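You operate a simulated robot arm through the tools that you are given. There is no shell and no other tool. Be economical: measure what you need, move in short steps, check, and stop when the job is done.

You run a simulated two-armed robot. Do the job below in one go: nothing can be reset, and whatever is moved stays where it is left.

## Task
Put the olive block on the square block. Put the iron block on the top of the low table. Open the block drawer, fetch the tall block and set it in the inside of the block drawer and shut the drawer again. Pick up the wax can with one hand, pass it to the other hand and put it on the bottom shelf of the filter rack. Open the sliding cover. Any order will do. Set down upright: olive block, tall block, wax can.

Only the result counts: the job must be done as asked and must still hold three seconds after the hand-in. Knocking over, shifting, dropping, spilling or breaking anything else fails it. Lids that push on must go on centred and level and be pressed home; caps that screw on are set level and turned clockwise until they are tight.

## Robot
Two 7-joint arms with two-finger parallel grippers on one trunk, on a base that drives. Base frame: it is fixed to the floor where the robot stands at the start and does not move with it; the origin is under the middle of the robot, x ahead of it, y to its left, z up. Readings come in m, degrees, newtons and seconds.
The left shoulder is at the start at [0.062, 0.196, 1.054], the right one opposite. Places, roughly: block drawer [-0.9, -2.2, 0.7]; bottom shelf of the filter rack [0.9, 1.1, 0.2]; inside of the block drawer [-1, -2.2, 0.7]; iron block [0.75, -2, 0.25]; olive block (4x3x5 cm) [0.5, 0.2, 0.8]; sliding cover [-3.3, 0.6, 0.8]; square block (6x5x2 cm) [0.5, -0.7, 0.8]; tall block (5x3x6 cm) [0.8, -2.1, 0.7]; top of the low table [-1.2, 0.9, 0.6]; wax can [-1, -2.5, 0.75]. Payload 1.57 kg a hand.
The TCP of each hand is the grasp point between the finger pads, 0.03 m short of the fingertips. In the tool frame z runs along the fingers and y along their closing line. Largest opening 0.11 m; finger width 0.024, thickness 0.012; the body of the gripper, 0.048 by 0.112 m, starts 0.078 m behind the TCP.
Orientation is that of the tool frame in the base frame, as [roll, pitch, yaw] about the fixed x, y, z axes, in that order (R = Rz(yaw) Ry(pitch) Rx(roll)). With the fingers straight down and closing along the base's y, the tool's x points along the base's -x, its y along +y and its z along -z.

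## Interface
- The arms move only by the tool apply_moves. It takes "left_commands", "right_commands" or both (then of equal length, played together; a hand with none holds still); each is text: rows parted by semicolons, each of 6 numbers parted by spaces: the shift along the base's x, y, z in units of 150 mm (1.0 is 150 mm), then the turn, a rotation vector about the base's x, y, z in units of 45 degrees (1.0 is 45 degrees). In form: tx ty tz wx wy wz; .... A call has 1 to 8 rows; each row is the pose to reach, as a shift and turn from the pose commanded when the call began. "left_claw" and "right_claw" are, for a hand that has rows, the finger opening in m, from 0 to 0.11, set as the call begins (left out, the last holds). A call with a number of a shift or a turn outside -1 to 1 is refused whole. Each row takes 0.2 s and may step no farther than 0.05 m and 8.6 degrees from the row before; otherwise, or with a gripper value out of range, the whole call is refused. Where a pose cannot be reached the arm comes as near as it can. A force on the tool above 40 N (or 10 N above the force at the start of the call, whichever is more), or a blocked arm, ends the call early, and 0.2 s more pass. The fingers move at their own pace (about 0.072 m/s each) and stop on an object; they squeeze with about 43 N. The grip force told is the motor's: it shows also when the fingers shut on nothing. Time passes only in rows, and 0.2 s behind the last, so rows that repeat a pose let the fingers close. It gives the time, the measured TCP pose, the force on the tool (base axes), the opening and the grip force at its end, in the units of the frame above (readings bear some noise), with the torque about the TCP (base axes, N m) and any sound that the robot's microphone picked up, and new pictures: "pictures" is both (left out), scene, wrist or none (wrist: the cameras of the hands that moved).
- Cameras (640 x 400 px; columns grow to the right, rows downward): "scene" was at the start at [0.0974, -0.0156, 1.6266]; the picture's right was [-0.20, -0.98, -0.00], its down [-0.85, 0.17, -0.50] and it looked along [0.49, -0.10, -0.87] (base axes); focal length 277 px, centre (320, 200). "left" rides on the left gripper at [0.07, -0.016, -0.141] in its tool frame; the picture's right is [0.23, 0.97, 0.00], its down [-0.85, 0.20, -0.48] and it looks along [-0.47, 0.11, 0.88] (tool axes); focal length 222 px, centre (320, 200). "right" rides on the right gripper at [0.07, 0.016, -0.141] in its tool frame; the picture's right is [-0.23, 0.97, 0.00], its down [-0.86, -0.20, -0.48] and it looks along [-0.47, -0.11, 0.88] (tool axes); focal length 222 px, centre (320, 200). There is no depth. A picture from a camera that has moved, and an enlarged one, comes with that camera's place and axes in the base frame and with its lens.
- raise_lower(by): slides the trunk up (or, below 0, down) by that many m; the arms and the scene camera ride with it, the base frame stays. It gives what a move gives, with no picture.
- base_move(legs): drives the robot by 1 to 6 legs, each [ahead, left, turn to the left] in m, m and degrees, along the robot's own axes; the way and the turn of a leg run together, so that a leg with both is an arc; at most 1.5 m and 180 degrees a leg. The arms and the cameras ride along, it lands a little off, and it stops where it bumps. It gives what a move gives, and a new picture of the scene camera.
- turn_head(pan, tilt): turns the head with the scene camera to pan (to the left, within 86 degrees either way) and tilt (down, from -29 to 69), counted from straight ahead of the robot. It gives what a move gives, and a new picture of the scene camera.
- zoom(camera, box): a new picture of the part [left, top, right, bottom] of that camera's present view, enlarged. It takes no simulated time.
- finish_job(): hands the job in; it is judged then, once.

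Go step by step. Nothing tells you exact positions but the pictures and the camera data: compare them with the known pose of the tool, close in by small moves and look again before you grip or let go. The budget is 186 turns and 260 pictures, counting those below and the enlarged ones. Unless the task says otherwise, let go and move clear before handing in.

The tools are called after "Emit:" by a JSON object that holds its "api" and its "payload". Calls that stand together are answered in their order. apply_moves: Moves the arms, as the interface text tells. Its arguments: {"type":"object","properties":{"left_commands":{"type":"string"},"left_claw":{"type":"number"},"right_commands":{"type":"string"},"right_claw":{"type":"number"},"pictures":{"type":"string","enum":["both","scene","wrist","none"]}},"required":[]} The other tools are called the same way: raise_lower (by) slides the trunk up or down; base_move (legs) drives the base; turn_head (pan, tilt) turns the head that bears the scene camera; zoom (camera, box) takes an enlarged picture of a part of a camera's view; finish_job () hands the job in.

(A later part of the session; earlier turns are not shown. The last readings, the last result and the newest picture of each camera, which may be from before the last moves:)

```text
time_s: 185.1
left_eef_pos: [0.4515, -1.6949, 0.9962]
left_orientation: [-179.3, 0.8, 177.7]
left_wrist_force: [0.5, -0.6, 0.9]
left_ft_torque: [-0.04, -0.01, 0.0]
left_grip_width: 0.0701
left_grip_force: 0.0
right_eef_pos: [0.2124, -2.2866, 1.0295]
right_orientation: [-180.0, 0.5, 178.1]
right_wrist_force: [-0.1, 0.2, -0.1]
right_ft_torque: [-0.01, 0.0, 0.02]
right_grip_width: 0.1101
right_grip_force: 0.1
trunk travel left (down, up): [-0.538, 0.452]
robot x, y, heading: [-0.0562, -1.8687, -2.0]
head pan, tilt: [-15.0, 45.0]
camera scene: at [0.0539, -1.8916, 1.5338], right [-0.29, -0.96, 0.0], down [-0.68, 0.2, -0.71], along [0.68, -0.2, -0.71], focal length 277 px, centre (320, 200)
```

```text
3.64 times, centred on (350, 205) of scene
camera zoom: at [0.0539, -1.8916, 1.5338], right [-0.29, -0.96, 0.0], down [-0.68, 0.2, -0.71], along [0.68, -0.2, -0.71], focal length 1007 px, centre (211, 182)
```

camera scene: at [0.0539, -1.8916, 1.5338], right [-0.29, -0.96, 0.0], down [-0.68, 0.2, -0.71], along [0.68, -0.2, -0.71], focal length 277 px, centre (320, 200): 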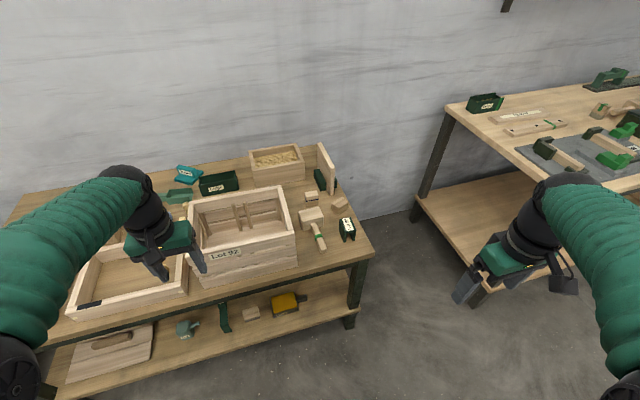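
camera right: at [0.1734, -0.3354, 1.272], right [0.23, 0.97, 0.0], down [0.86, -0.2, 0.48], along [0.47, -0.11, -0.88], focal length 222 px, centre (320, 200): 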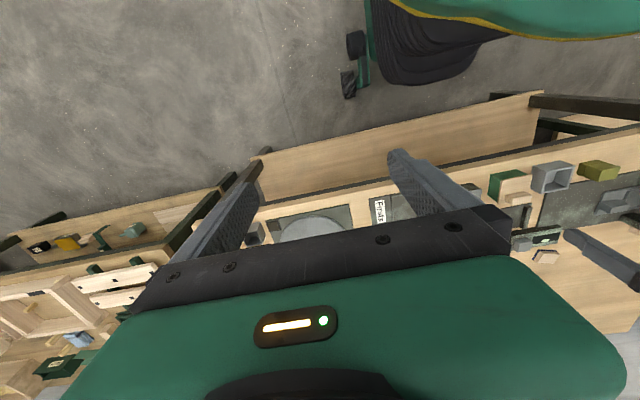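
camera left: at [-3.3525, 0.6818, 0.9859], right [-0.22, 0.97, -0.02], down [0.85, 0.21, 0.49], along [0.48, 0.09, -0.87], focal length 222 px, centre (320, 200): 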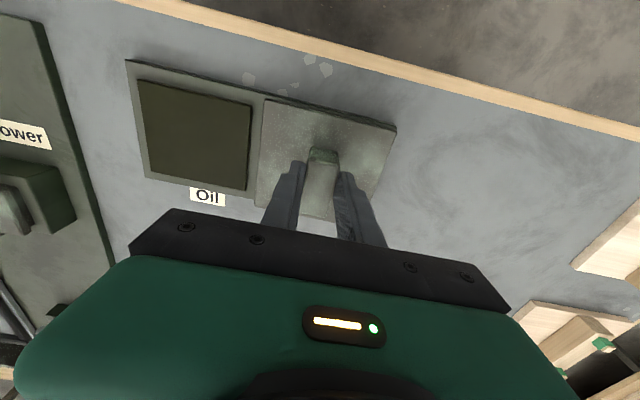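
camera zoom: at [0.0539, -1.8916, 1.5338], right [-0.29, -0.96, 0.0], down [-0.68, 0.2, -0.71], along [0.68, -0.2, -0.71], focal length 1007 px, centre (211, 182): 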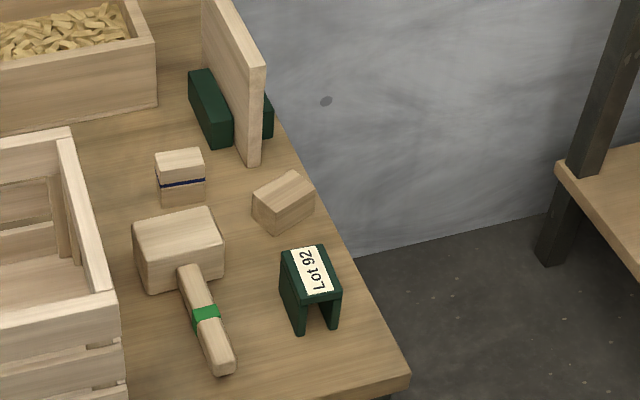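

Emit:
{"api": "apply_moves", "payload": {"left_commands": "0 0.15 0.2 0 0 0; 0 0.3 0.4 0 0 0; 0 0.5 0.5 0 0 0", "pictures": "none"}}

Emit:
{"api": "base_move", "payload": {"legs": [[0.18, 0.0, 2.0]]}}

Emit:
{"api": "apply_moves", "payload": {"right_commands": "0.3 0 0 0 0 0; 0.6 0.1 0 0 0 0; 0.8 0.3 0 0 0 0; 0.9 0.5 0 0 0 0; 0.9 0.7 0 0 0 0", "right_claw": 0.08, "pictures": "both"}}

```text
time_s: 185.9
left_eef_pos: [0.4507, -1.6201, 1.0703]
left_orientation: [-179.3, 0.8, 177.7]
left_wrist_force: [-0.2, 0.2, 0.1]
left_ft_torque: [-0.02, 0.0, 0.01]
left_grip_width: 0.0697
left_grip_force: 0.1
right_eef_pos: [0.2121, -2.2863, 1.0281]
right_orientation: [179.9, 0.5, 178.0]
right_wrist_force: [0.3, -0.8, 0.0]
right_ft_torque: [-0.04, -0.02, -0.02]
right_grip_width: 0.1101
right_grip_force: 0.1
trunk travel left (down, up): [-0.538, 0.452]
robot x, y, heading: [-0.0563, -1.8684, -1.6]
head pan, tilt: [-15.0, 45.0]
```

```text
time_s: 187.4
left_eef_pos: [0.6219, -1.6058, 1.0707]
left_orientation: [-179.4, 0.9, 179.7]
left_wrist_force: [-0.6, 0.0, -0.3]
left_ft_torque: [-0.01, 0.02, 0.0]
left_grip_width: 0.0697
left_grip_force: 0.1
right_eef_pos: [0.4054, -2.2801, 1.0284]
right_orientation: [179.9, 0.7, -179.9]
right_wrist_force: [0.0, -0.5, -0.6]
right_ft_torque: [-0.01, 0.02, 0.03]
right_grip_width: 0.1099
right_grip_force: 0.0
trunk travel left (down, up): [-0.538, 0.452]
robot x, y, heading: [0.1237, -1.8677, -0.2]
head pan, tilt: [-15.0, 45.0]
camera scene: at [0.233, -1.8919, 1.534], right [-0.26, -0.97, 0.0], down [-0.68, 0.18, -0.71], along [0.68, -0.18, -0.71], focal length 277 px, centre (320, 200)
```

scene: 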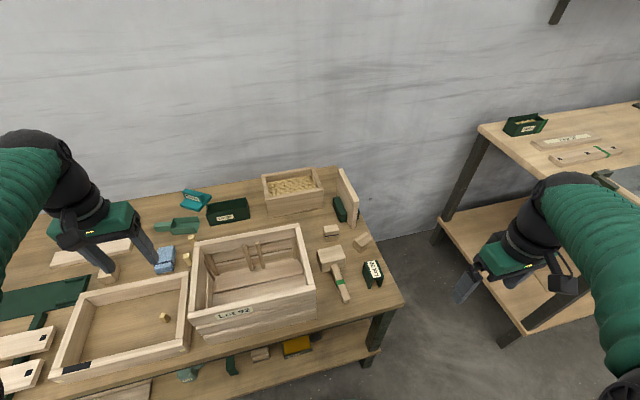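

```text
time_s: 188.6
left_eef_pos: [0.6231, -1.6044, 1.0722]
left_orientation: [-179.3, 0.8, 179.7]
left_wrist_force: [-0.2, -0.1, -0.2]
left_ft_torque: [0.01, 0.03, 0.04]
left_grip_width: 0.0698
left_grip_force: 0.0
right_eef_pos: [0.5421, -2.174, 1.0287]
right_orientation: [179.9, 0.6, 179.9]
right_wrist_force: [-0.2, -0.1, 0.6]
right_ft_torque: [-0.02, 0.02, -0.03]
right_grip_width: 0.0799
right_grip_force: 0.0
trunk travel left (down, up): [-0.538, 0.452]
robot x, y, heading: [0.1231, -1.876, -0.2]
head pan, tilt: [-15.0, 45.0]
camera scene: at [0.2347, -1.8903, 1.5339], right [-0.26, -0.97, 0.0], down [-0.68, 0.18, -0.71], along [0.68, -0.18, -0.71], focal length 277 px, centre (320, 200)
camera right: at [0.4711, -2.1574, 1.1691], right [0.23, 0.97, 0.0], down [0.85, -0.2, 0.49], along [0.47, -0.11, -0.87], focal length 222 px, centre (320, 200)
```

scene: 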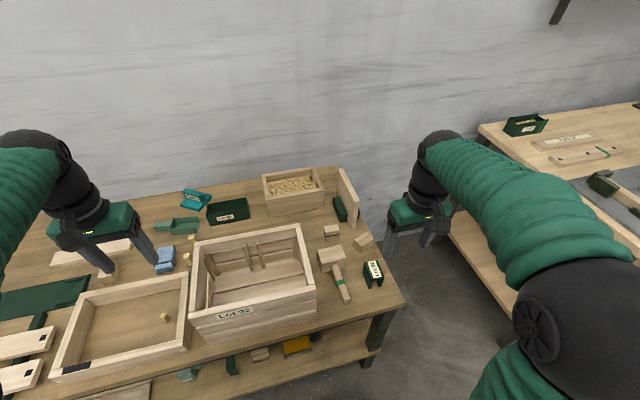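
right: 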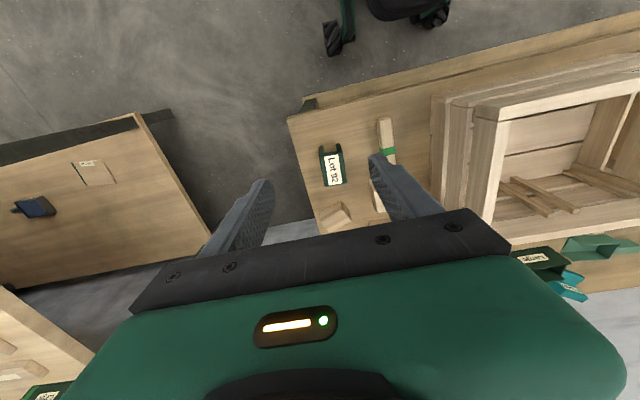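

Emit:
{"api": "apply_moves", "payload": {"right_commands": "0.3 0.1 0 0 0 0; 0.6 0.2 0 0 0 0; 0.9 0.35 0 0 0 0; 1 0.5 -0.1 0 0 0; 1 0.5 -0.4 0 0 0; 1 0.5 -0.4 0 0 0", "pictures": "wrist"}}

Emit:
{"api": "zoom", "payload": {"camera": "scene", "box": [270, 170, 430, 300]}}

```text
refused: row 3 steps farther than a row can; nothing moved
```

```text
3.08 times, centred on (350, 235) of scene
camera zoom: at [0.2347, -1.8903, 1.5339], right [-0.26, -0.97, 0.0], down [-0.68, 0.18, -0.71], along [0.68, -0.18, -0.71], focal length 852 px, centre (228, 92)
```

zoom: 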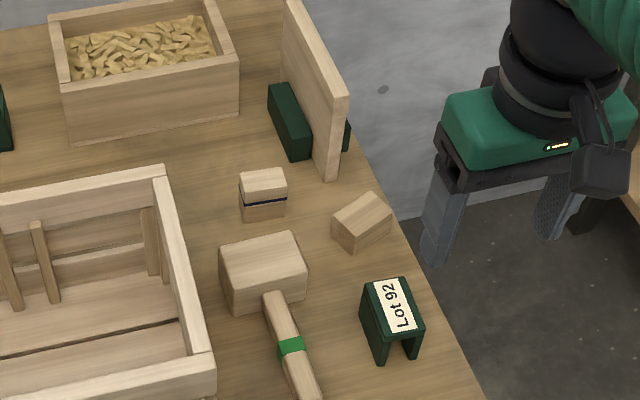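

Emit:
{"api": "apply_moves", "payload": {"right_commands": "0.3 0.1 0 0 0 0; 0.58 0.2 0 0 0 0; 0.84 0.35 0 0 0 0; 1 0.5 -0.1 0 0 0; 1 0.5 -0.4 0 0 0; 1 0.5 -0.4 0 0 0", "pictures": "both"}}

Emit:
{"api": "zoom", "payload": {"camera": "right", "box": [200, 80, 440, 230]}}

```text
time_s: 190.0
left_eef_pos: [0.6225, -1.6047, 1.072]
left_orientation: [-179.3, 0.8, 179.7]
left_wrist_force: [-0.3, 0.8, -0.4]
left_ft_torque: [0.02, 0.02, -0.02]
left_grip_width: 0.0698
left_grip_force: 0.1
right_eef_pos: [0.6923, -2.1012, 0.9695]
right_orientation: [179.9, 0.6, -180.0]
right_wrist_force: [-0.1, 0.2, 0.0]
right_ft_torque: [0.01, 0.0, 0.0]
right_grip_width: 0.0798
right_grip_force: 0.2
trunk travel left (down, up): [-0.538, 0.452]
robot x, y, heading: [0.1212, -1.8677, 0.2]
head pan, tilt: [-15.0, 45.0]
camera scene: at [0.2357, -1.8918, 1.5338], right [-0.26, -0.97, 0.0], down [-0.69, 0.18, -0.71], along [0.68, -0.18, -0.71], focal length 277 px, centre (320, 200)
camera right: at [0.622, -2.0832, 1.1096], right [0.23, 0.97, 0.0], down [0.85, -0.2, 0.49], along [0.48, -0.11, -0.87], focal length 222 px, centre (320, 200)
```

scene: 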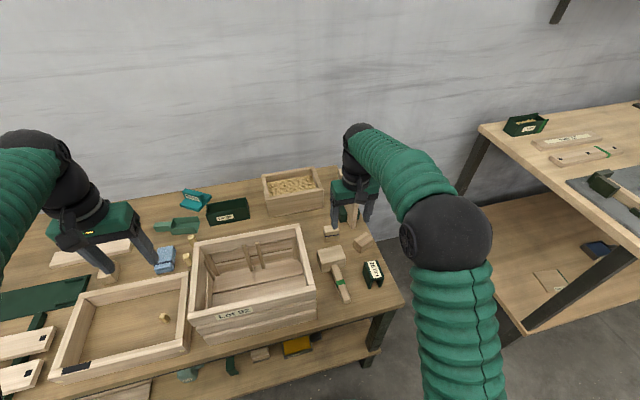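
right: 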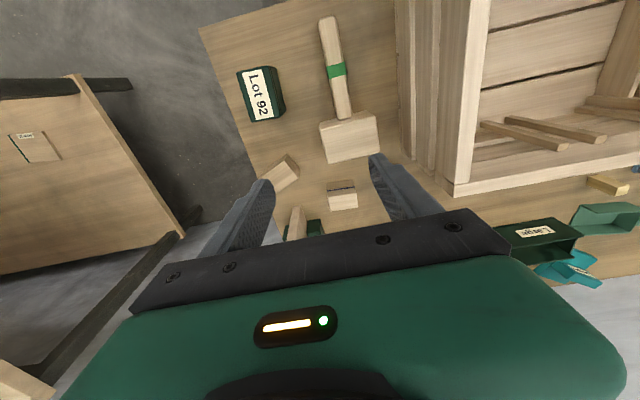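

```text
2.67 times, centred on (320, 155) of right
camera zoom: at [0.622, -2.0832, 1.1096], right [0.23, 0.97, 0.0], down [0.85, -0.2, 0.49], along [0.48, -0.11, -0.87], focal length 592 px, centre (320, 320)
```

zoom: 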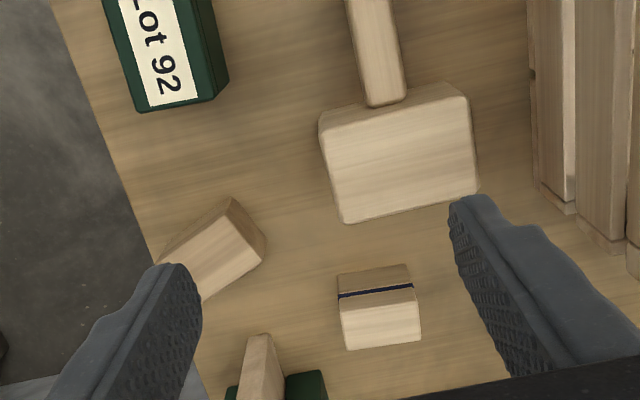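

The tall block's top centre is at about [0.829, -2.088, 0.75], square to the axes, 5 cm across y. I move over it and come down.

Emit:
{"api": "apply_moves", "payload": {"right_commands": "0.3 0.03 0 0 0 0; 0.6 0.06 0 0 0 0; 0.9 0.088 0 0 0 0; 0.908 0.088 -0.3 0 0 0; 0.908 0.088 -0.6 0 0 0; 0.908 0.088 -0.8 0 0 0; 0.908 0.088 -0.8 0 0 0", "pictures": "wrist"}}

Emit:
{"api": "zoom", "payload": {"camera": "right", "box": [200, 80, 440, 230]}}

Emit:
{"api": "zoom", "payload": {"camera": "scene", "box": [270, 170, 430, 300]}}

```text
time_s: 191.6
left_eef_pos: [0.6219, -1.6055, 1.0716]
left_orientation: [-179.4, 0.9, 179.7]
left_wrist_force: [0.4, -0.1, 0.8]
left_ft_torque: [0.01, 0.03, -0.01]
left_grip_width: 0.0701
left_grip_force: 0.0
right_eef_pos: [0.809, -2.0836, 0.8552]
right_orientation: [179.9, 0.6, 180.0]
right_wrist_force: [0.0, 0.6, 1.2]
right_ft_torque: [0.04, -0.02, 0.0]
right_grip_width: 0.0799
right_grip_force: 0.1
right hand out of reach, approached as far as the arm can: row 3, 4, 5, 6, 7
trunk travel left (down, up): [-0.538, 0.452]
robot x, y, heading: [0.1258, -1.8692, 0.1]
head pan, tilt: [-15.0, 45.0]
camera right: at [0.7379, -2.067, 0.9956], right [0.23, 0.97, 0.0], down [0.85, -0.2, 0.49], along [0.47, -0.11, -0.87], focal length 222 px, centre (320, 200)
```

right: 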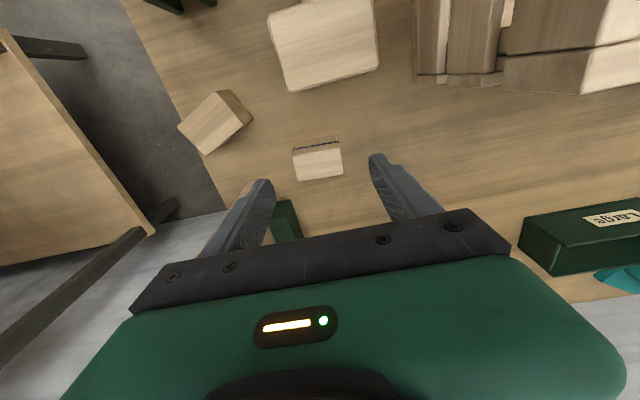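

```text
2.67 times, centred on (320, 155) of right
camera zoom: at [0.7379, -2.067, 0.9956], right [0.23, 0.97, 0.0], down [0.85, -0.2, 0.49], along [0.47, -0.11, -0.87], focal length 592 px, centre (320, 320)
```

zoom: 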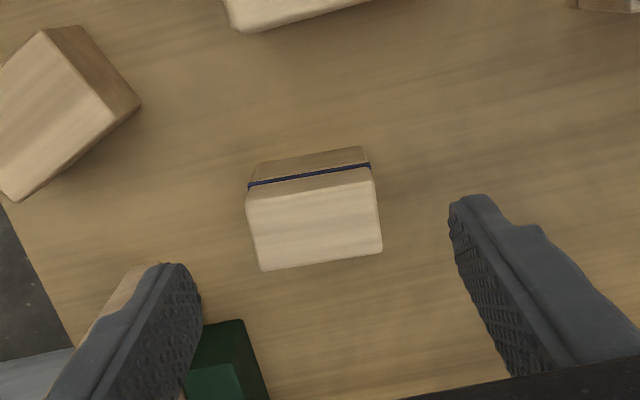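

```text
3.08 times, centred on (350, 235) of scene
camera zoom: at [0.2355, -1.8913, 1.5338], right [-0.26, -0.97, 0.0], down [-0.68, 0.18, -0.71], along [0.68, -0.18, -0.71], focal length 852 px, centre (228, 92)
```

zoom: 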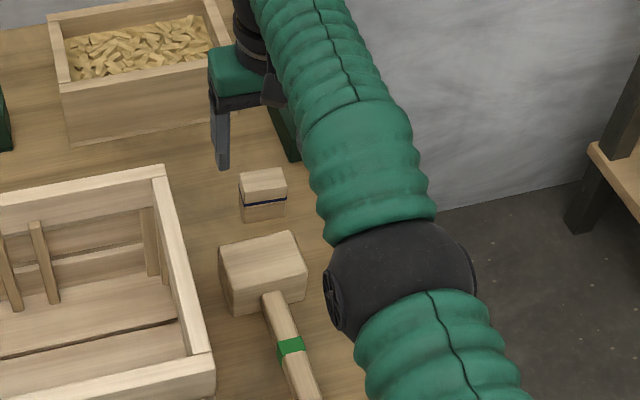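

Emit:
{"api": "base_move", "payload": {"legs": [[0.04, 0, 0]]}}

```text
time_s: 192.5
left_eef_pos: [0.6592, -1.6054, 1.0727]
left_orientation: [-179.3, 1.0, 179.7]
left_wrist_force: [0.1, 0.2, 0.1]
left_ft_torque: [0.01, 0.02, 0.01]
left_grip_width: 0.07
left_grip_force: 0.1
right_eef_pos: [0.8468, -2.0832, 0.8557]
right_orientation: [179.9, 0.6, -179.9]
right_wrist_force: [1.0, 1.0, -0.6]
right_ft_torque: [-0.01, -0.01, -0.03]
right_grip_width: 0.08
right_grip_force: 0.1
trunk travel left (down, up): [-0.538, 0.452]
robot x, y, heading: [0.1569, -1.8699, 0.4]
head pan, tilt: [-15.0, 45.0]
camera scene: at [0.2714, -1.891, 1.5342], right [-0.26, -0.97, 0.0], down [-0.68, 0.18, -0.71], along [0.68, -0.18, -0.71], focal length 277 px, centre (320, 200)
```

scene: 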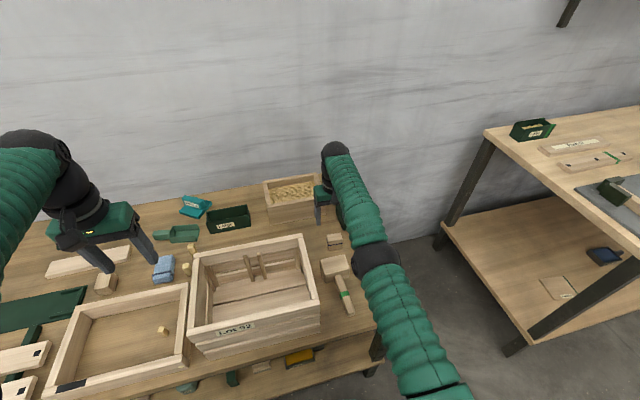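

Emit:
{"api": "apply_moves", "payload": {"right_commands": "-0.1 -0.025 0 0 0 0; -0.21 -0.025 0 0 0 0; -0.21 -0.025 -0.15 0 0 0; -0.21 -0.025 -0.3 0 0 0; -0.21 -0.025 -0.3 0 0 0", "pictures": "wrist"}}

Emit:
{"api": "zoom", "payload": {"camera": "right", "box": [200, 80, 440, 230]}}

```text
time_s: 193.7
left_eef_pos: [0.6604, -1.6052, 1.0719]
left_orientation: [-179.3, 1.0, 179.9]
left_wrist_force: [0.1, -0.1, 0.2]
left_ft_torque: [0.01, 0.0, -0.01]
left_grip_width: 0.07
left_grip_force: 0.1
right_eef_pos: [0.8489, -2.0885, 0.8113]
right_orientation: [179.9, 0.4, 180.0]
right_wrist_force: [0.2, 0.5, -0.1]
right_ft_torque: [0.06, 0.04, 0.01]
right_grip_width: 0.0799
right_grip_force: 0.0
right hand out of reach, approached as far as the arm can: row 1, 2, 3, 4, 5
trunk travel left (down, up): [-0.538, 0.452]
robot x, y, heading: [0.1631, -1.8736, -0.0]
head pan, tilt: [-15.0, 45.0]
camera right: at [0.7779, -2.0724, 0.9512], right [0.23, 0.97, 0.0], down [0.85, -0.2, 0.48], along [0.47, -0.11, -0.87], focal length 222 px, centre (320, 200)
```

right: 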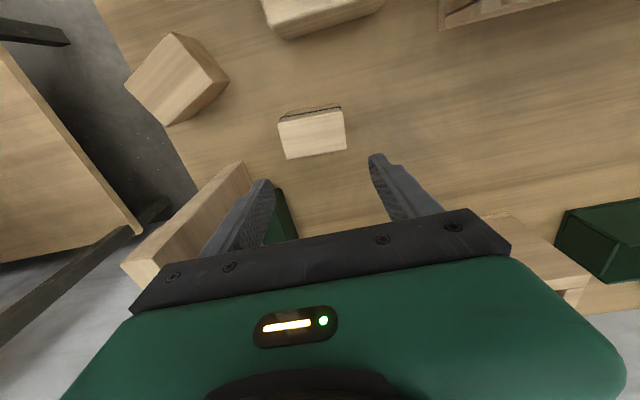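

```text
2.67 times, centred on (320, 155) of right
camera zoom: at [0.7779, -2.0724, 0.9512], right [0.23, 0.97, 0.0], down [0.85, -0.2, 0.48], along [0.47, -0.11, -0.87], focal length 592 px, centre (320, 320)
```

zoom: 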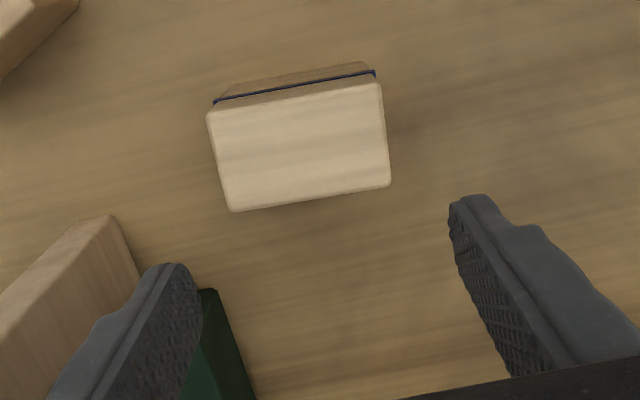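

Emit:
{"api": "apply_moves", "payload": {"right_commands": "-0.1 0 0 0 0 0; -0.22 0.005 0 0 0 0; -0.22 0.005 0 0 0 0", "pictures": "wrist"}}

Emit:
{"api": "zoom", "payload": {"camera": "right", "box": [200, 80, 440, 230]}}

```text
time_s: 194.5
left_eef_pos: [0.6612, -1.6057, 1.0723]
left_orientation: [-179.4, 0.9, 179.8]
left_wrist_force: [-0.4, -0.2, -0.2]
left_ft_torque: [0.05, 0.01, -0.03]
left_grip_width: 0.07
left_grip_force: 0.2
right_eef_pos: [0.8478, -2.09, 0.8107]
right_orientation: [179.8, 0.5, -180.0]
right_wrist_force: [-0.4, 0.1, 0.5]
right_ft_torque: [-0.01, -0.01, 0.0]
right_grip_width: 0.0801
right_grip_force: 0.1
right hand out of reach, approached as far as the arm can: row 1, 2, 3
trunk travel left (down, up): [-0.538, 0.452]
robot x, y, heading: [0.1623, -1.8683, 0.1]
head pan, tilt: [-15.0, 45.0]
camera right: at [0.7779, -2.0724, 0.9515], right [0.23, 0.97, 0.0], down [0.85, -0.2, 0.48], along [0.47, -0.11, -0.87], focal length 222 px, centre (320, 200)
```

right: 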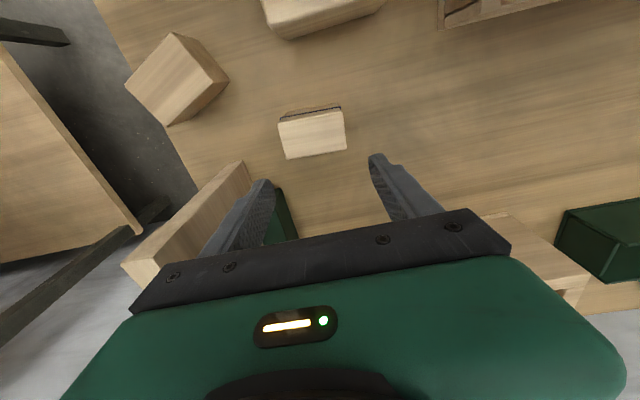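

```text
2.67 times, centred on (320, 155) of right
camera zoom: at [0.7779, -2.0724, 0.9515], right [0.23, 0.97, 0.0], down [0.85, -0.2, 0.48], along [0.47, -0.11, -0.87], focal length 592 px, centre (320, 320)
```

zoom: 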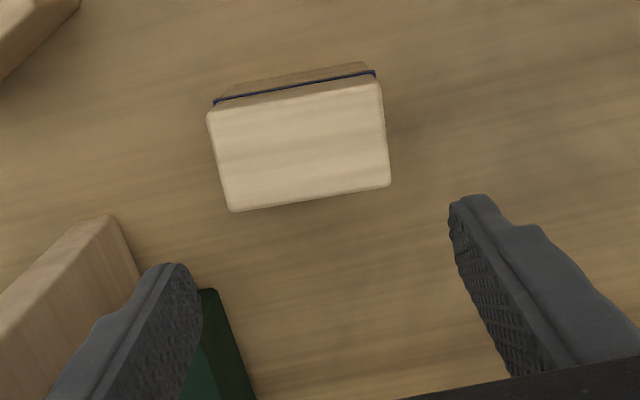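

Emit:
{"api": "apply_moves", "payload": {"right_commands": "-0.15 0 0 0 0 0; -0.3 0 0 0 0 0; -0.3 0 0 0 0 0", "pictures": "none"}}

```text
time_s: 195.3
left_eef_pos: [0.6616, -1.6043, 1.0717]
left_orientation: [-179.4, 0.8, 179.8]
left_wrist_force: [0.5, 0.2, -0.3]
left_ft_torque: [0.0, 0.01, -0.03]
left_grip_width: 0.0699
left_grip_force: 0.0
right_eef_pos: [0.8484, -2.0902, 0.8148]
right_orientation: [179.9, 0.5, 180.0]
right_wrist_force: [-0.1, -0.2, 0.6]
right_ft_torque: [-0.01, -0.01, -0.01]
right_grip_width: 0.08
right_grip_force: 0.0
right hand out of reach, approached as far as the arm can: row 1, 2, 3
trunk travel left (down, up): [-0.538, 0.452]
robot x, y, heading: [0.1624, -1.8732, 0.5]
head pan, tilt: [-15.0, 45.0]
```

Emit:
{"api": "apply_moves", "payload": {"right_commands": "0 0 0.2 0 0 0; -0.1 0 0.4 0 0 0; -0.3 0 0.5 0 0 0; -0.5 0 0.5 0 0 0; -0.5 0 0.5 0 0 0", "pictures": "scene"}}

```text
time_s: 196.5
left_eef_pos: [0.6623, -1.6049, 1.0693]
left_orientation: [-179.3, 0.7, 179.8]
left_wrist_force: [0.9, 0.0, 0.3]
left_ft_torque: [0.0, 0.05, 0.02]
left_grip_width: 0.0703
left_grip_force: 0.2
right_eef_pos: [0.7759, -2.0873, 0.8866]
right_orientation: [-180.0, 0.5, 180.0]
right_wrist_force: [-1.0, 0.1, -0.8]
right_ft_torque: [0.02, -0.03, 0.01]
right_grip_width: 0.0802
right_grip_force: 0.0
right hand out of reach, approached as far as the arm can: row 2, 3
trunk travel left (down, up): [-0.538, 0.452]
robot x, y, heading: [0.1636, -1.8749, 0.1]
head pan, tilt: [-15.0, 45.0]
camera scene: at [0.278, -1.8904, 1.5335], right [-0.26, -0.97, 0.0], down [-0.69, 0.18, -0.7], along [0.68, -0.18, -0.71], focal length 277 px, centre (320, 200)
```

scene: 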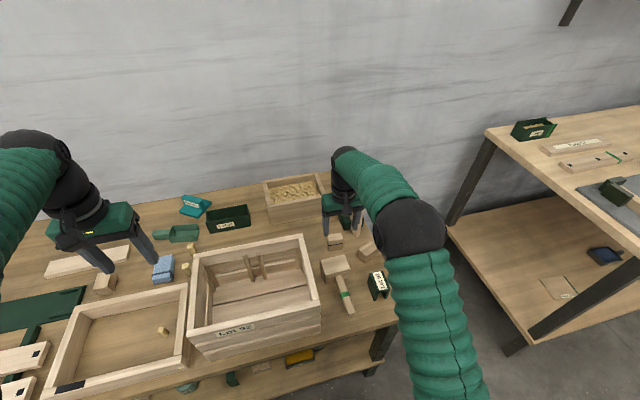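

Emit:
{"api": "base_move", "payload": {"legs": [[0.035, 0, 0]]}}

Emit:
{"api": "apply_moves", "payload": {"right_commands": "0 0 -0.1 0 0 0; 0 0 -0.3 0 0 0; 0 0 -0.5 0 0 0; 0 0 -0.5 0 0 0", "pictures": "wrist"}}

Emit:
{"api": "zoom", "payload": {"camera": "right", "box": [200, 80, 440, 230]}}

```text
time_s: 197.3
left_eef_pos: [0.6911, -1.6059, 1.0745]
left_orientation: [-179.4, 1.2, 179.9]
left_wrist_force: [-0.1, -0.4, -0.3]
left_ft_torque: [-0.01, 0.01, -0.01]
left_grip_width: 0.0699
left_grip_force: 0.0
right_eef_pos: [0.8043, -2.089, 0.8913]
right_orientation: [179.9, 0.8, -180.0]
right_wrist_force: [0.0, -0.5, 0.0]
right_ft_torque: [-0.02, -0.02, 0.0]
right_grip_width: 0.0799
right_grip_force: 0.1
trunk travel left (down, up): [-0.538, 0.452]
robot x, y, heading: [0.1976, -1.8701, 0.0]
head pan, tilt: [-15.0, 45.0]
camera scene: at [0.303, -1.8917, 1.5344], right [-0.26, -0.97, 0.0], down [-0.68, 0.18, -0.71], along [0.68, -0.18, -0.71], focal length 277 px, centre (320, 200)
```

scene: 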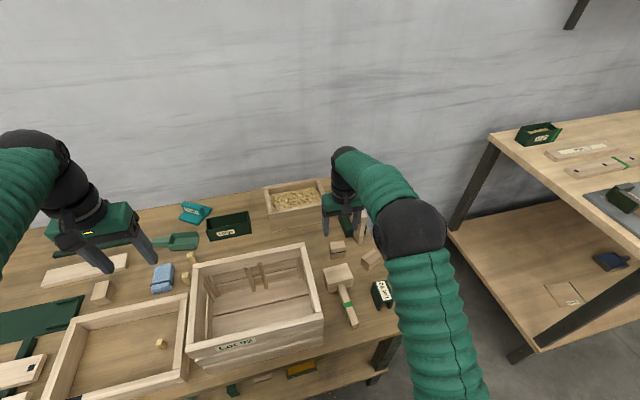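

```text
time_s: 198.3
left_eef_pos: [0.6934, -1.6062, 1.0735]
left_orientation: [-179.4, 1.0, 179.7]
left_wrist_force: [0.1, -0.1, 0.6]
left_ft_torque: [0.02, -0.05, -0.01]
left_grip_width: 0.0698
left_grip_force: 0.0
right_eef_pos: [0.8055, -2.0894, 0.8155]
right_orientation: [179.9, 0.8, 179.9]
right_wrist_force: [0.6, -0.2, 0.5]
right_ft_torque: [-0.03, -0.04, -0.01]
right_grip_width: 0.08
right_grip_force: 0.1
trunk travel left (down, up): [-0.538, 0.452]
robot x, y, heading: [0.198, -1.8699, 0.0]
head pan, tilt: [-15.0, 45.0]
camera right: at [0.7329, -2.0712, 0.9548], right [0.23, 0.97, 0.0], down [0.85, -0.2, 0.49], along [0.48, -0.11, -0.87], focal length 222 px, centre (320, 200)
```

right: 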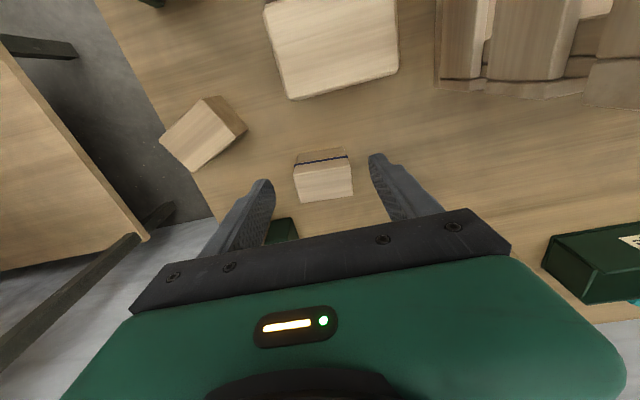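

```text
2.67 times, centred on (320, 155) of right
camera zoom: at [0.7329, -2.0712, 0.9548], right [0.23, 0.97, 0.0], down [0.85, -0.2, 0.49], along [0.48, -0.11, -0.87], focal length 592 px, centre (320, 320)
```

zoom: 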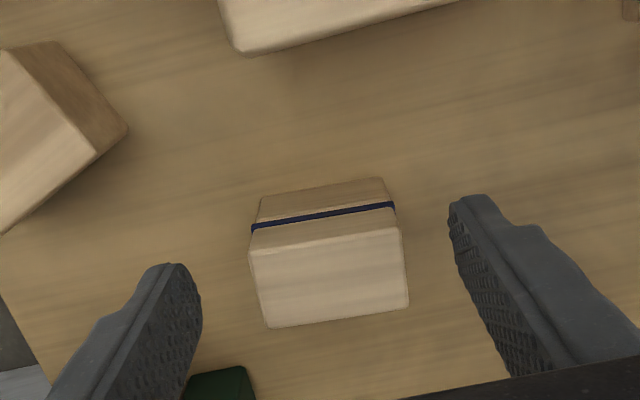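

Emit:
{"api": "apply_moves", "payload": {"right_commands": "0.065 0.02 -0.1 0 0 0; 0.065 0.02 -0.25 0 0 0; 0.065 0.02 -0.42 0 0 0; 0.065 0.02 -0.42 0 0 0", "pictures": "wrist"}}

Emit:
{"api": "zoom", "payload": {"camera": "right", "box": [200, 80, 440, 230]}}

```text
time_s: 199.3
left_eef_pos: [0.6931, -1.6053, 1.0734]
left_orientation: [-179.4, 1.0, 179.9]
left_wrist_force: [-0.5, -0.3, 0.7]
left_ft_torque: [0.01, -0.02, 0.01]
left_grip_width: 0.0699
left_grip_force: 0.1
right_eef_pos: [0.8168, -2.0851, 0.7518]
right_orientation: [179.9, 0.6, 180.0]
right_wrist_force: [0.2, -0.4, 0.3]
right_ft_torque: [0.0, 0.01, -0.01]
right_grip_width: 0.08
right_grip_force: 0.1
trunk travel left (down, up): [-0.538, 0.452]
robot x, y, heading: [0.1991, -1.8708, 0.1]
head pan, tilt: [-15.0, 45.0]
camera right: at [0.7447, -2.0684, 0.892], right [0.23, 0.97, 0.0], down [0.85, -0.2, 0.49], along [0.48, -0.11, -0.87], focal length 222 px, centre (320, 200)
```

right: 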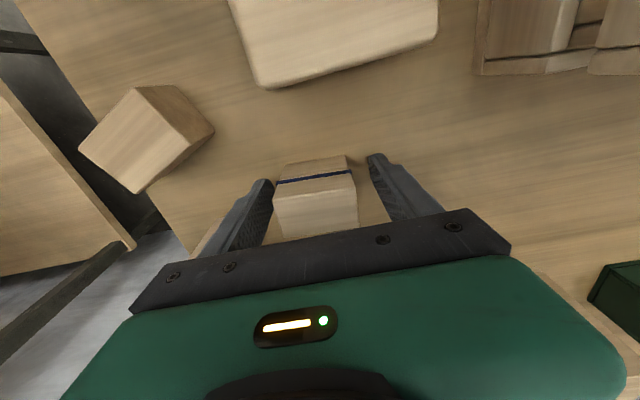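

```text
2.67 times, centred on (320, 155) of right
camera zoom: at [0.7447, -2.0684, 0.892], right [0.23, 0.97, 0.0], down [0.85, -0.2, 0.49], along [0.48, -0.11, -0.87], focal length 592 px, centre (320, 320)
```

zoom: 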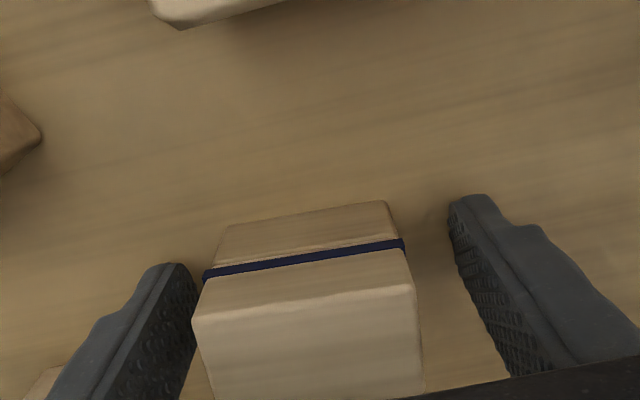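

Emit:
{"api": "apply_moves", "payload": {"right_commands": "0 -0.02 0 0 0 0; 0 -0.02 0 0 0 0; 0 -0.02 0 0 0 0", "right_claw": 0.0, "pictures": "none"}}

Emit:
{"api": "apply_moves", "payload": {"right_commands": "0 0 0.2 0 0 0; 0 0 0.5 0 0 0; 0 0 0.8 0 0 0; 0 0 1 0 0 0; 0 0 1 0 0 0", "pictures": "wrist"}}

```text
time_s: 200.1
left_eef_pos: [0.6936, -1.605, 1.0734]
left_orientation: [-179.4, 0.9, 179.8]
left_wrist_force: [-0.7, -0.6, 0.2]
left_ft_torque: [0.02, 0.03, -0.02]
left_grip_width: 0.0701
left_grip_force: 0.0
right_eef_pos: [0.817, -2.089, 0.752]
right_orientation: [179.9, 0.7, 180.0]
right_wrist_force: [0.3, 0.4, 1.5]
right_ft_torque: [-0.04, 0.0, 0.04]
right_grip_width: 0.0503
right_grip_force: 42.6
trunk travel left (down, up): [-0.538, 0.452]
robot x, y, heading: [0.199, -1.8705, 0.0]
head pan, tilt: [-15.0, 45.0]
```

```text
time_s: 201.3
left_eef_pos: [0.6944, -1.6043, 1.073]
left_orientation: [-179.3, 1.0, 179.7]
left_wrist_force: [0.3, 0.8, -0.9]
left_ft_torque: [-0.01, 0.01, 0.01]
left_grip_width: 0.0702
left_grip_force: 0.1
right_eef_pos: [0.8181, -2.0858, 0.901]
right_orientation: [179.9, 0.7, -179.9]
right_wrist_force: [0.2, -0.6, -1.8]
right_ft_torque: [-0.01, 0.04, 0.01]
right_grip_width: 0.0502
right_grip_force: 42.7
trunk travel left (down, up): [-0.538, 0.452]
robot x, y, heading: [0.1971, -1.8724, 0.3]
head pan, tilt: [-15.0, 45.0]
camera right: at [0.7461, -2.0692, 1.0414], right [0.23, 0.97, 0.0], down [0.85, -0.2, 0.49], along [0.48, -0.11, -0.87], focal length 222 px, centre (320, 200)
```

right: 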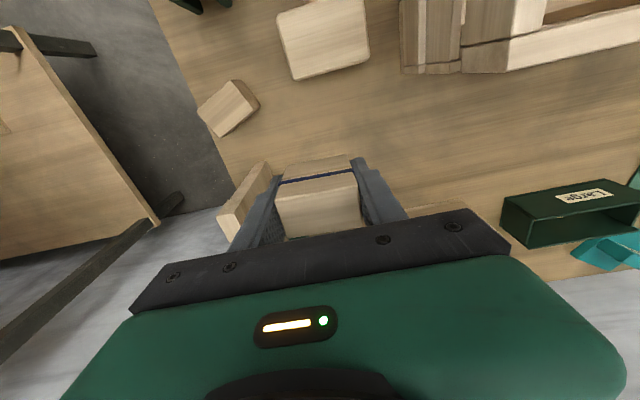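

The tall block is held. I back off, pull the arms in, turn round to the drawer table, and look.

Emit:
{"api": "base_move", "payload": {"legs": [[-0.4, 0, 0]]}}

Emit:
{"api": "apply_moves", "payload": {"right_commands": "-0.2 -0.15 0.1 0 0 0; -0.4 -0.3 0.2 0 0 0; -0.6 -0.45 0.3 0 0 0; -0.8 -0.6 0.4 0 0 0; -1 -0.75 0.4 0 0 0; -1 -0.9 0.4 0 0 0", "pictures": "none"}}

Emit:
{"api": "base_move", "payload": {"legs": [[0, 0, 179.5], [0, 0.25, 0]]}}

Emit:
{"api": "turn_head", "payload": {"pan": 0, "tilt": 40}}

```text
time_s: 203.8
left_eef_pos: [0.2933, -1.6048, 1.0722]
left_orientation: [-179.4, 1.1, 179.9]
left_wrist_force: [0.1, 0.8, 0.4]
left_ft_torque: [-0.05, -0.02, -0.02]
left_grip_width: 0.0696
left_grip_force: 0.1
right_eef_pos: [0.417, -2.0848, 0.9016]
right_orientation: [179.8, 0.6, -179.8]
right_wrist_force: [-0.9, 1.2, -1.4]
right_ft_torque: [0.0, 0.0, -0.04]
right_grip_width: 0.0501
right_grip_force: 42.7
trunk travel left (down, up): [-0.538, 0.452]
robot x, y, heading: [-0.2018, -1.874, 0.1]
head pan, tilt: [-15.0, 45.0]
camera scene: at [-0.0899, -1.8926, 1.5336], right [-0.25, -0.97, 0.0], down [-0.69, 0.18, -0.7], along [0.68, -0.18, -0.71], focal length 277 px, centre (320, 200)
```

scene: 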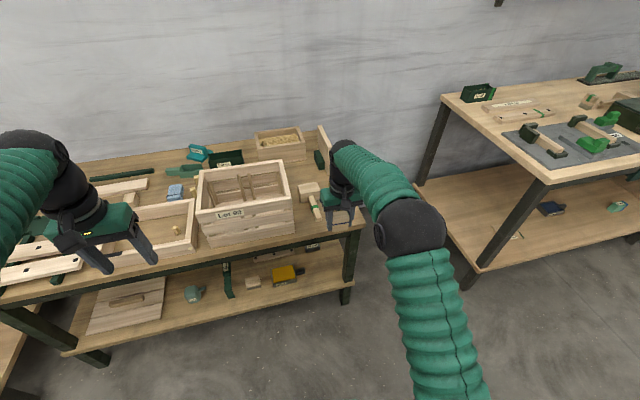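

```text
time_s: 205.2
left_eef_pos: [0.2924, -1.6063, 1.0738]
left_orientation: [-179.4, 0.9, 179.9]
left_wrist_force: [0.3, 0.4, 0.4]
left_ft_torque: [0.0, -0.01, -0.01]
left_grip_width: 0.0704
left_grip_force: 0.1
right_eef_pos: [0.2677, -2.2222, 0.9603]
right_orientation: [179.9, 0.7, -179.8]
right_wrist_force: [-0.1, -0.3, -1.7]
right_ft_torque: [0.0, 0.03, 0.0]
right_grip_width: 0.05
right_grip_force: 43.0
trunk travel left (down, up): [-0.538, 0.452]
robot x, y, heading: [-0.2033, -1.8697, 0.4]
head pan, tilt: [-15.0, 45.0]
```

```text
time_s: 214.3
left_eef_pos: [-0.725, -2.3481, 1.0771]
left_orientation: [-179.9, 1.1, -3.7]
left_wrist_force: [0.9, 0.3, -0.1]
left_ft_torque: [-0.04, 0.03, 0.01]
left_grip_width: 0.07
left_grip_force: 0.1
right_eef_pos: [-0.6633, -1.7359, 0.957]
right_orientation: [179.2, 0.7, -3.4]
right_wrist_force: [0.9, 0.9, -2.0]
right_ft_torque: [-0.04, 0.02, -0.03]
right_grip_width: 0.0497
right_grip_force: 42.7
trunk travel left (down, up): [-0.538, 0.452]
robot x, y, heading: [-0.2171, -2.1265, 177.0]
head pan, tilt: [-15.0, 45.0]
camera scene: at [-0.3274, -2.079, 1.5334], right [0.31, 0.95, -0.01], down [0.67, -0.23, -0.7], along [-0.67, 0.21, -0.71], focal length 277 px, centre (320, 200)
```

scene: 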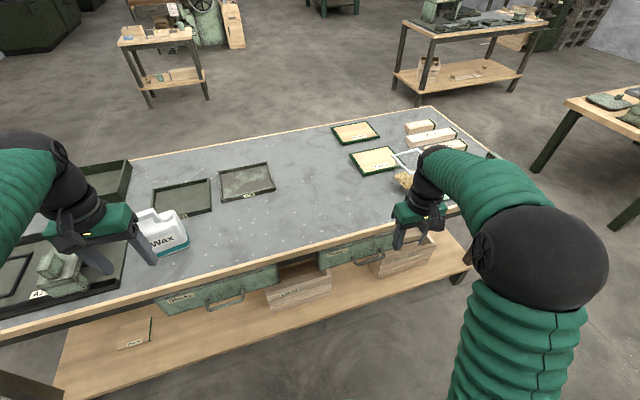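

```text
time_s: 215.0
left_eef_pos: [-0.7245, -2.3515, 1.0759]
left_orientation: [-179.6, 1.3, -3.7]
left_wrist_force: [-0.1, 0.8, 0.1]
left_ft_torque: [-0.04, 0.0, 0.03]
left_grip_width: 0.0697
left_grip_force: 0.1
right_eef_pos: [-0.6625, -1.7403, 0.9606]
right_orientation: [179.6, 0.7, -3.4]
right_wrist_force: [-0.6, 0.3, -2.2]
right_ft_torque: [-0.02, 0.0, 0.03]
right_grip_width: 0.0497
right_grip_force: 42.9
trunk travel left (down, up): [-0.538, 0.452]
robot x, y, heading: [-0.2177, -2.1233, 176.7]
head pan, tilt: [0.0, 40.0]
camera scene: at [-0.3354, -2.107, 1.541], right [0.06, 1.0, -0.01], down [0.64, -0.04, -0.76], along [-0.76, 0.04, -0.64], focal length 277 px, centre (320, 200)
```

scene: 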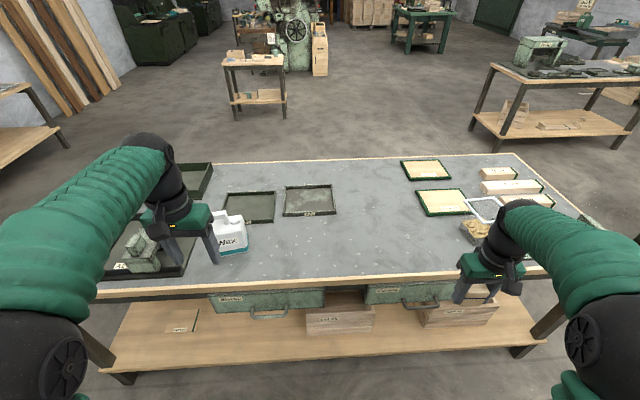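

Emit:
{"api": "zoom", "payload": {"camera": "scene", "box": [540, 30, 620, 80]}}

Emit:
{"api": "zoom", "payload": {"camera": "scene", "box": [190, 200, 480, 340]}}

```text
8.00 times, centred on (580, 55) of scene
camera zoom: at [-0.3354, -2.107, 1.541], right [0.06, 1.0, -0.01], down [0.64, -0.04, -0.76], along [-0.76, 0.04, -0.64], focal length 2215 px, centre (-1760, 1360)
```

zoom: 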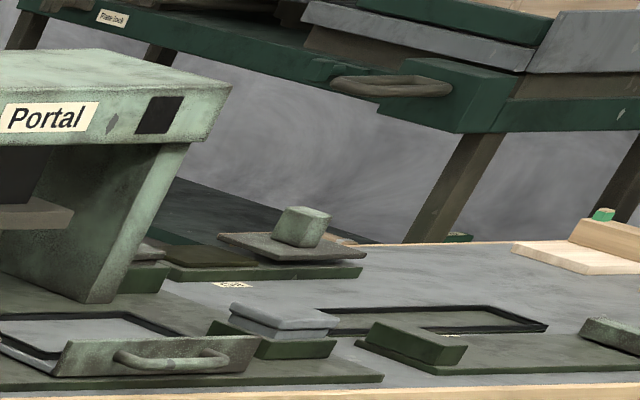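

```text
2.21 times, centred on (335, 270) of scene
camera zoom: at [-0.3354, -2.107, 1.541], right [0.06, 1.0, -0.01], down [0.64, -0.04, -0.76], along [-0.76, 0.04, -0.64], focal length 611 px, centre (287, 46)
```

zoom: 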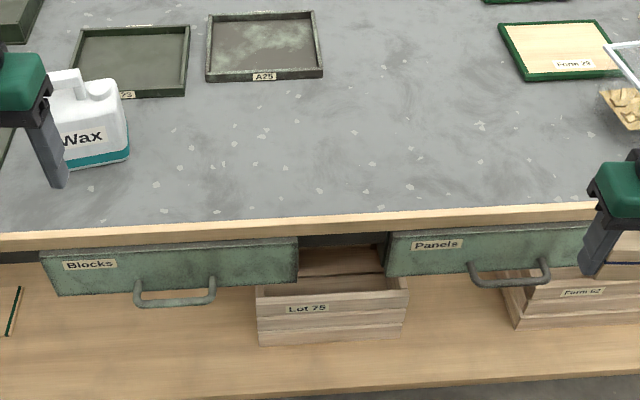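

The cover stays open. The left drawer is labelled "Blocks" and the wax can stands on its left. I zoom closer on the drawer and its handle.

Emit:
{"api": "zoom", "payload": {"camera": "scene", "box": [200, 270, 330, 340]}}

Emit:
{"api": "zoom", "payload": {"camera": "left", "box": [0, 0, 639, 399]}}

```text
4.92 times, centred on (265, 305) of scene
camera zoom: at [-0.3354, -2.107, 1.541], right [0.06, 1.0, -0.01], down [0.64, -0.04, -0.76], along [-0.76, 0.04, -0.64], focal length 1363 px, centre (591, -317)
```

zoom: 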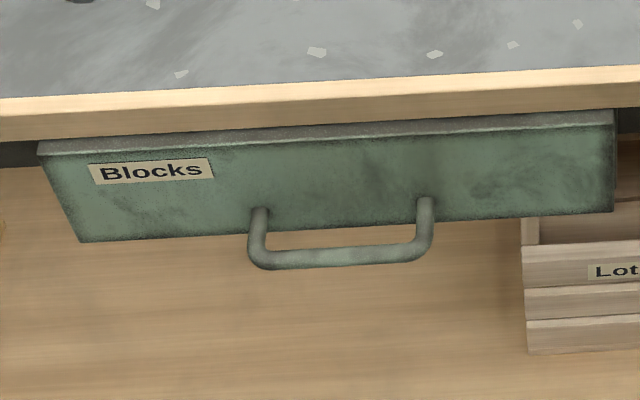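

```text
1.00 times, centred on (320, 200) of left (not enlarged: the box is as wide or as high as the picture)
camera zoom: at [-0.6517, -2.3417, 1.2154], right [0.16, -0.99, -0.01], down [-0.86, -0.15, 0.49], along [-0.49, -0.07, -0.87], focal length 222 px, centre (320, 200)
```

zoom: 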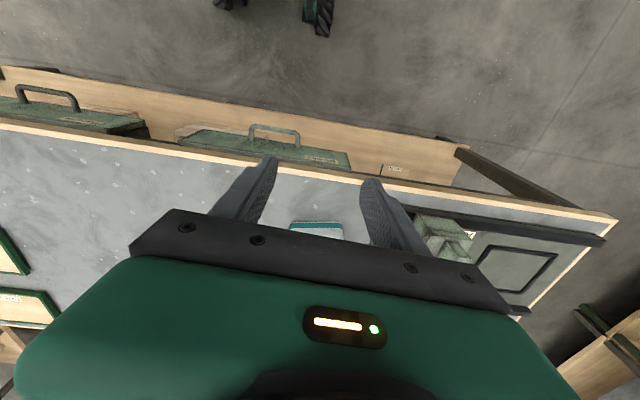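

The handle bar is at about [-0.773, -2.25, 0.704], about 3 cm off the drawer front; the table top edge is above it. I square up the robot, back a little, and turn the left hand's fingers to close in the vertical plane.

Emit:
{"api": "base_move", "payload": {"legs": [[-0.11, 0, 3.2]]}}

Emit:
{"api": "apply_moves", "payload": {"left_commands": "0 0 -0.1 0 0 -0.19; 0 0 -0.2 0 0 -0.38; 0 0 -0.3 0 0 -0.57; 0 0 -0.4 0 0 -0.76; 0 0 -0.5 0 0 -0.95; 0 0 -0.6 0 0 -1; 0 0 -0.6 0 0 -1", "left_claw": 0.05, "pictures": "none"}}

Emit:
{"api": "apply_moves", "payload": {"left_commands": "0 0 0 0 0 -0.19; 0 0 0 0 0 -0.38; 0 0 0 0 0 -0.57; 0 0 0 0 0 -0.76; 0 0 0 0 0 -0.95; 0 0 0 0 0 -1; 0 0 0 0 0 -1", "pictures": "none"}}

```text
time_s: 216.2
left_eef_pos: [-0.6025, -2.3896, 1.0734]
left_orientation: [-179.3, 1.2, -0.4]
left_wrist_force: [0.2, 0.0, 0.2]
left_ft_torque: [-0.02, 0.04, 0.02]
left_grip_width: 0.0698
left_grip_force: 0.0
right_eef_pos: [-0.5735, -1.7753, 0.9624]
right_orientation: [179.9, 0.9, -0.3]
right_wrist_force: [0.6, -1.1, -1.4]
right_ft_torque: [0.01, 0.03, 0.0]
right_grip_width: 0.0499
right_grip_force: 43.4
trunk travel left (down, up): [-0.538, 0.452]
robot x, y, heading: [-0.1062, -2.1258, 179.8]
head pan, tilt: [0.0, 40.0]
camera scene: at [-0.2274, -2.1269, 1.5409], right [0.0, 1.0, 0.0], down [0.65, 0.0, -0.76], along [-0.76, 0.0, -0.65], focal length 277 px, centre (320, 200)
```

scene: 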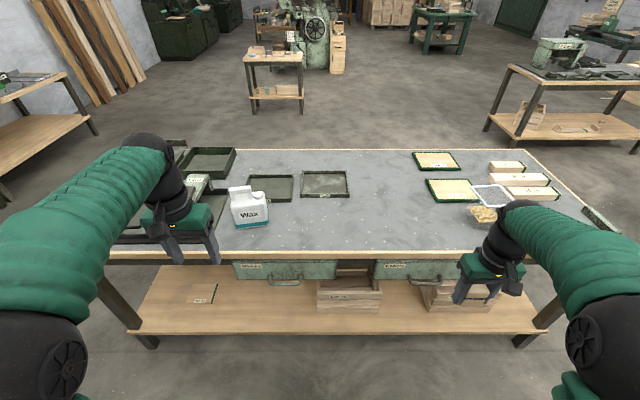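

```text
time_s: 217.8
left_eef_pos: [-0.5988, -2.3886, 0.9855]
left_orientation: [-179.3, 1.3, -45.7]
left_wrist_force: [0.0, 0.1, -0.2]
left_ft_torque: [0.0, 0.01, -0.03]
left_grip_width: 0.0499
left_grip_force: 0.1
right_eef_pos: [-0.5714, -1.7746, 0.9625]
right_orientation: [179.8, 1.0, -0.2]
right_wrist_force: [0.9, 0.3, -0.9]
right_ft_torque: [0.0, -0.01, -0.01]
right_grip_width: 0.0498
right_grip_force: 43.1
trunk travel left (down, up): [-0.538, 0.452]
robot x, y, heading: [-0.1058, -2.1252, 179.8]
head pan, tilt: [0.0, 40.0]
```

```text
time_s: 219.4
left_eef_pos: [-0.6, -2.3916, 0.9848]
left_orientation: [-179.3, 1.4, -90.5]
left_wrist_force: [-0.9, 0.4, 0.3]
left_ft_torque: [-0.01, 0.01, -0.01]
left_grip_width: 0.05
left_grip_force: 0.0
right_eef_pos: [-0.5723, -1.7744, 0.9622]
right_orientation: [179.9, 0.9, -0.1]
right_wrist_force: [0.3, 0.3, -0.9]
right_ft_torque: [-0.01, 0.0, 0.0]
right_grip_width: 0.0497
right_grip_force: 43.5
trunk travel left (down, up): [-0.538, 0.452]
robot x, y, heading: [-0.1049, -2.1287, 180.1]
head pan, tilt: [0.0, 40.0]
```

Emit:
{"api": "apply_moves", "payload": {"left_commands": "0 0.15 -0.1 0 0.19 0; 0 0.3 -0.2 0 0.38 0; 0 0.45 -0.3 0 0.57 0; 0 0.6 -0.4 0 0.76 0; 0 0.75 -0.5 0 0.95 0; 0 0.93 -0.6 0 1 0; 0 0.93 -0.8 0 1 0; 0 0.93 -0.8 0 1 0", "pictures": "both"}}

```text
time_s: 221.0
left_eef_pos: [-0.6174, -2.3584, 0.9216]
left_orientation: [131.0, 6.4, -75.7]
left_wrist_force: [-0.4, 0.2, 0.4]
left_ft_torque: [0.0, -0.03, 0.01]
left_grip_width: 0.0499
left_grip_force: 0.1
right_eef_pos: [-0.5706, -1.7746, 0.9636]
right_orientation: [179.9, 0.9, -0.2]
right_wrist_force: [-0.5, -0.2, -1.7]
right_ft_torque: [0.05, 0.0, 0.01]
right_grip_width: 0.0498
right_grip_force: 42.9
trunk travel left (down, up): [-0.538, 0.452]
robot x, y, heading: [-0.1067, -2.1291, 180.1]
head pan, tilt: [0.0, 40.0]
stopped in row 7 (left hand): the arm was blocked; the commanded pose is now the measured one
camera scene: at [-0.2251, -2.125, 1.541], right [0.0, 1.0, 0.0], down [0.64, 0.0, -0.77], along [-0.77, 0.0, -0.64], focal length 277 px, centre (320, 200)
camera left: at [-0.485, -2.4055, 0.9928], right [-0.54, -0.46, 0.71], down [0.03, 0.83, 0.56], along [-0.84, 0.32, -0.44], focal length 222 px, centre (320, 200)
```

scene: 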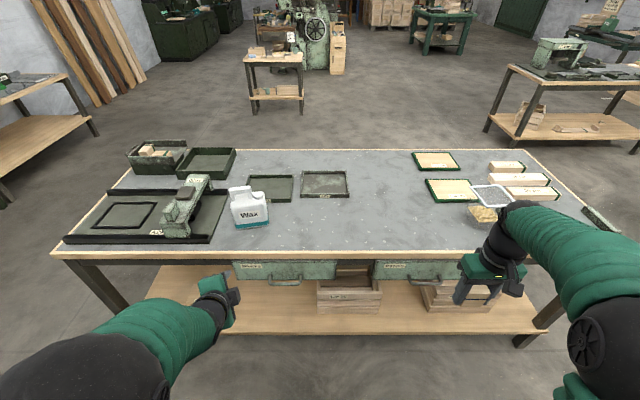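
left: 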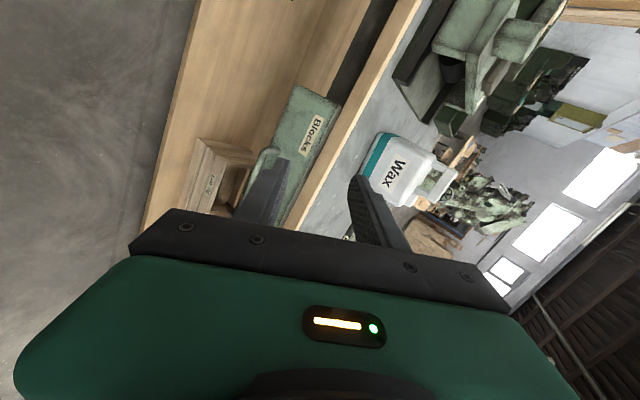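

The arm jammed near the wanted orientation. I try small moves to see what is free.

Emit:
{"api": "apply_moves", "payload": {"left_commands": "-0.1 0 0.1 0 0 0; -0.2 0 0.2 0 0 0; -0.2 0.15 0.2 0 0 0; -0.2 0.3 0.2 0 0 0; -0.2 0.3 0.2 0 0 0", "pictures": "scene"}}

```text
time_s: 222.4
left_eef_pos: [-0.6474, -2.3673, 0.9646]
left_orientation: [130.0, 9.3, -68.9]
left_wrist_force: [-1.2, -0.3, 0.1]
left_ft_torque: [-0.05, -0.02, 0.02]
left_grip_width: 0.0502
left_grip_force: 0.0
right_eef_pos: [-0.5697, -1.7736, 0.9628]
right_orientation: [179.9, 1.0, -0.2]
right_wrist_force: [-0.1, -0.5, -2.2]
right_ft_torque: [0.01, 0.01, 0.0]
right_grip_width: 0.0498
right_grip_force: 43.4
trunk travel left (down, up): [-0.538, 0.452]
robot x, y, heading: [-0.1075, -2.1281, 180.2]
head pan, tilt: [0.0, 40.0]
stopped in row 5 (left hand): the arm was blocked; the commanded pose is now the measured one
camera scene: at [-0.226, -2.1247, 1.5408], right [0.0, 1.0, 0.0], down [0.64, 0.0, -0.76], along [-0.76, 0.0, -0.64], focal length 277 px, centre (320, 200)
```

scene: 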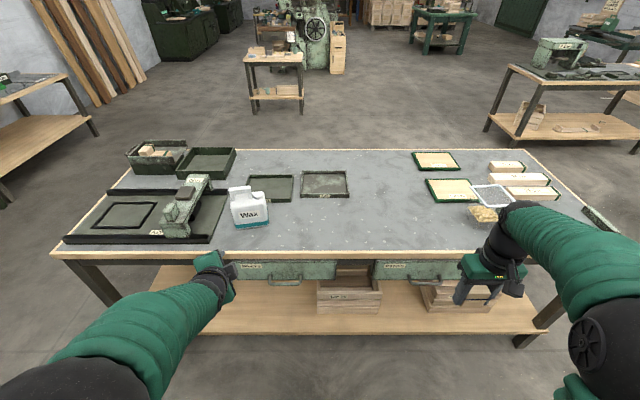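

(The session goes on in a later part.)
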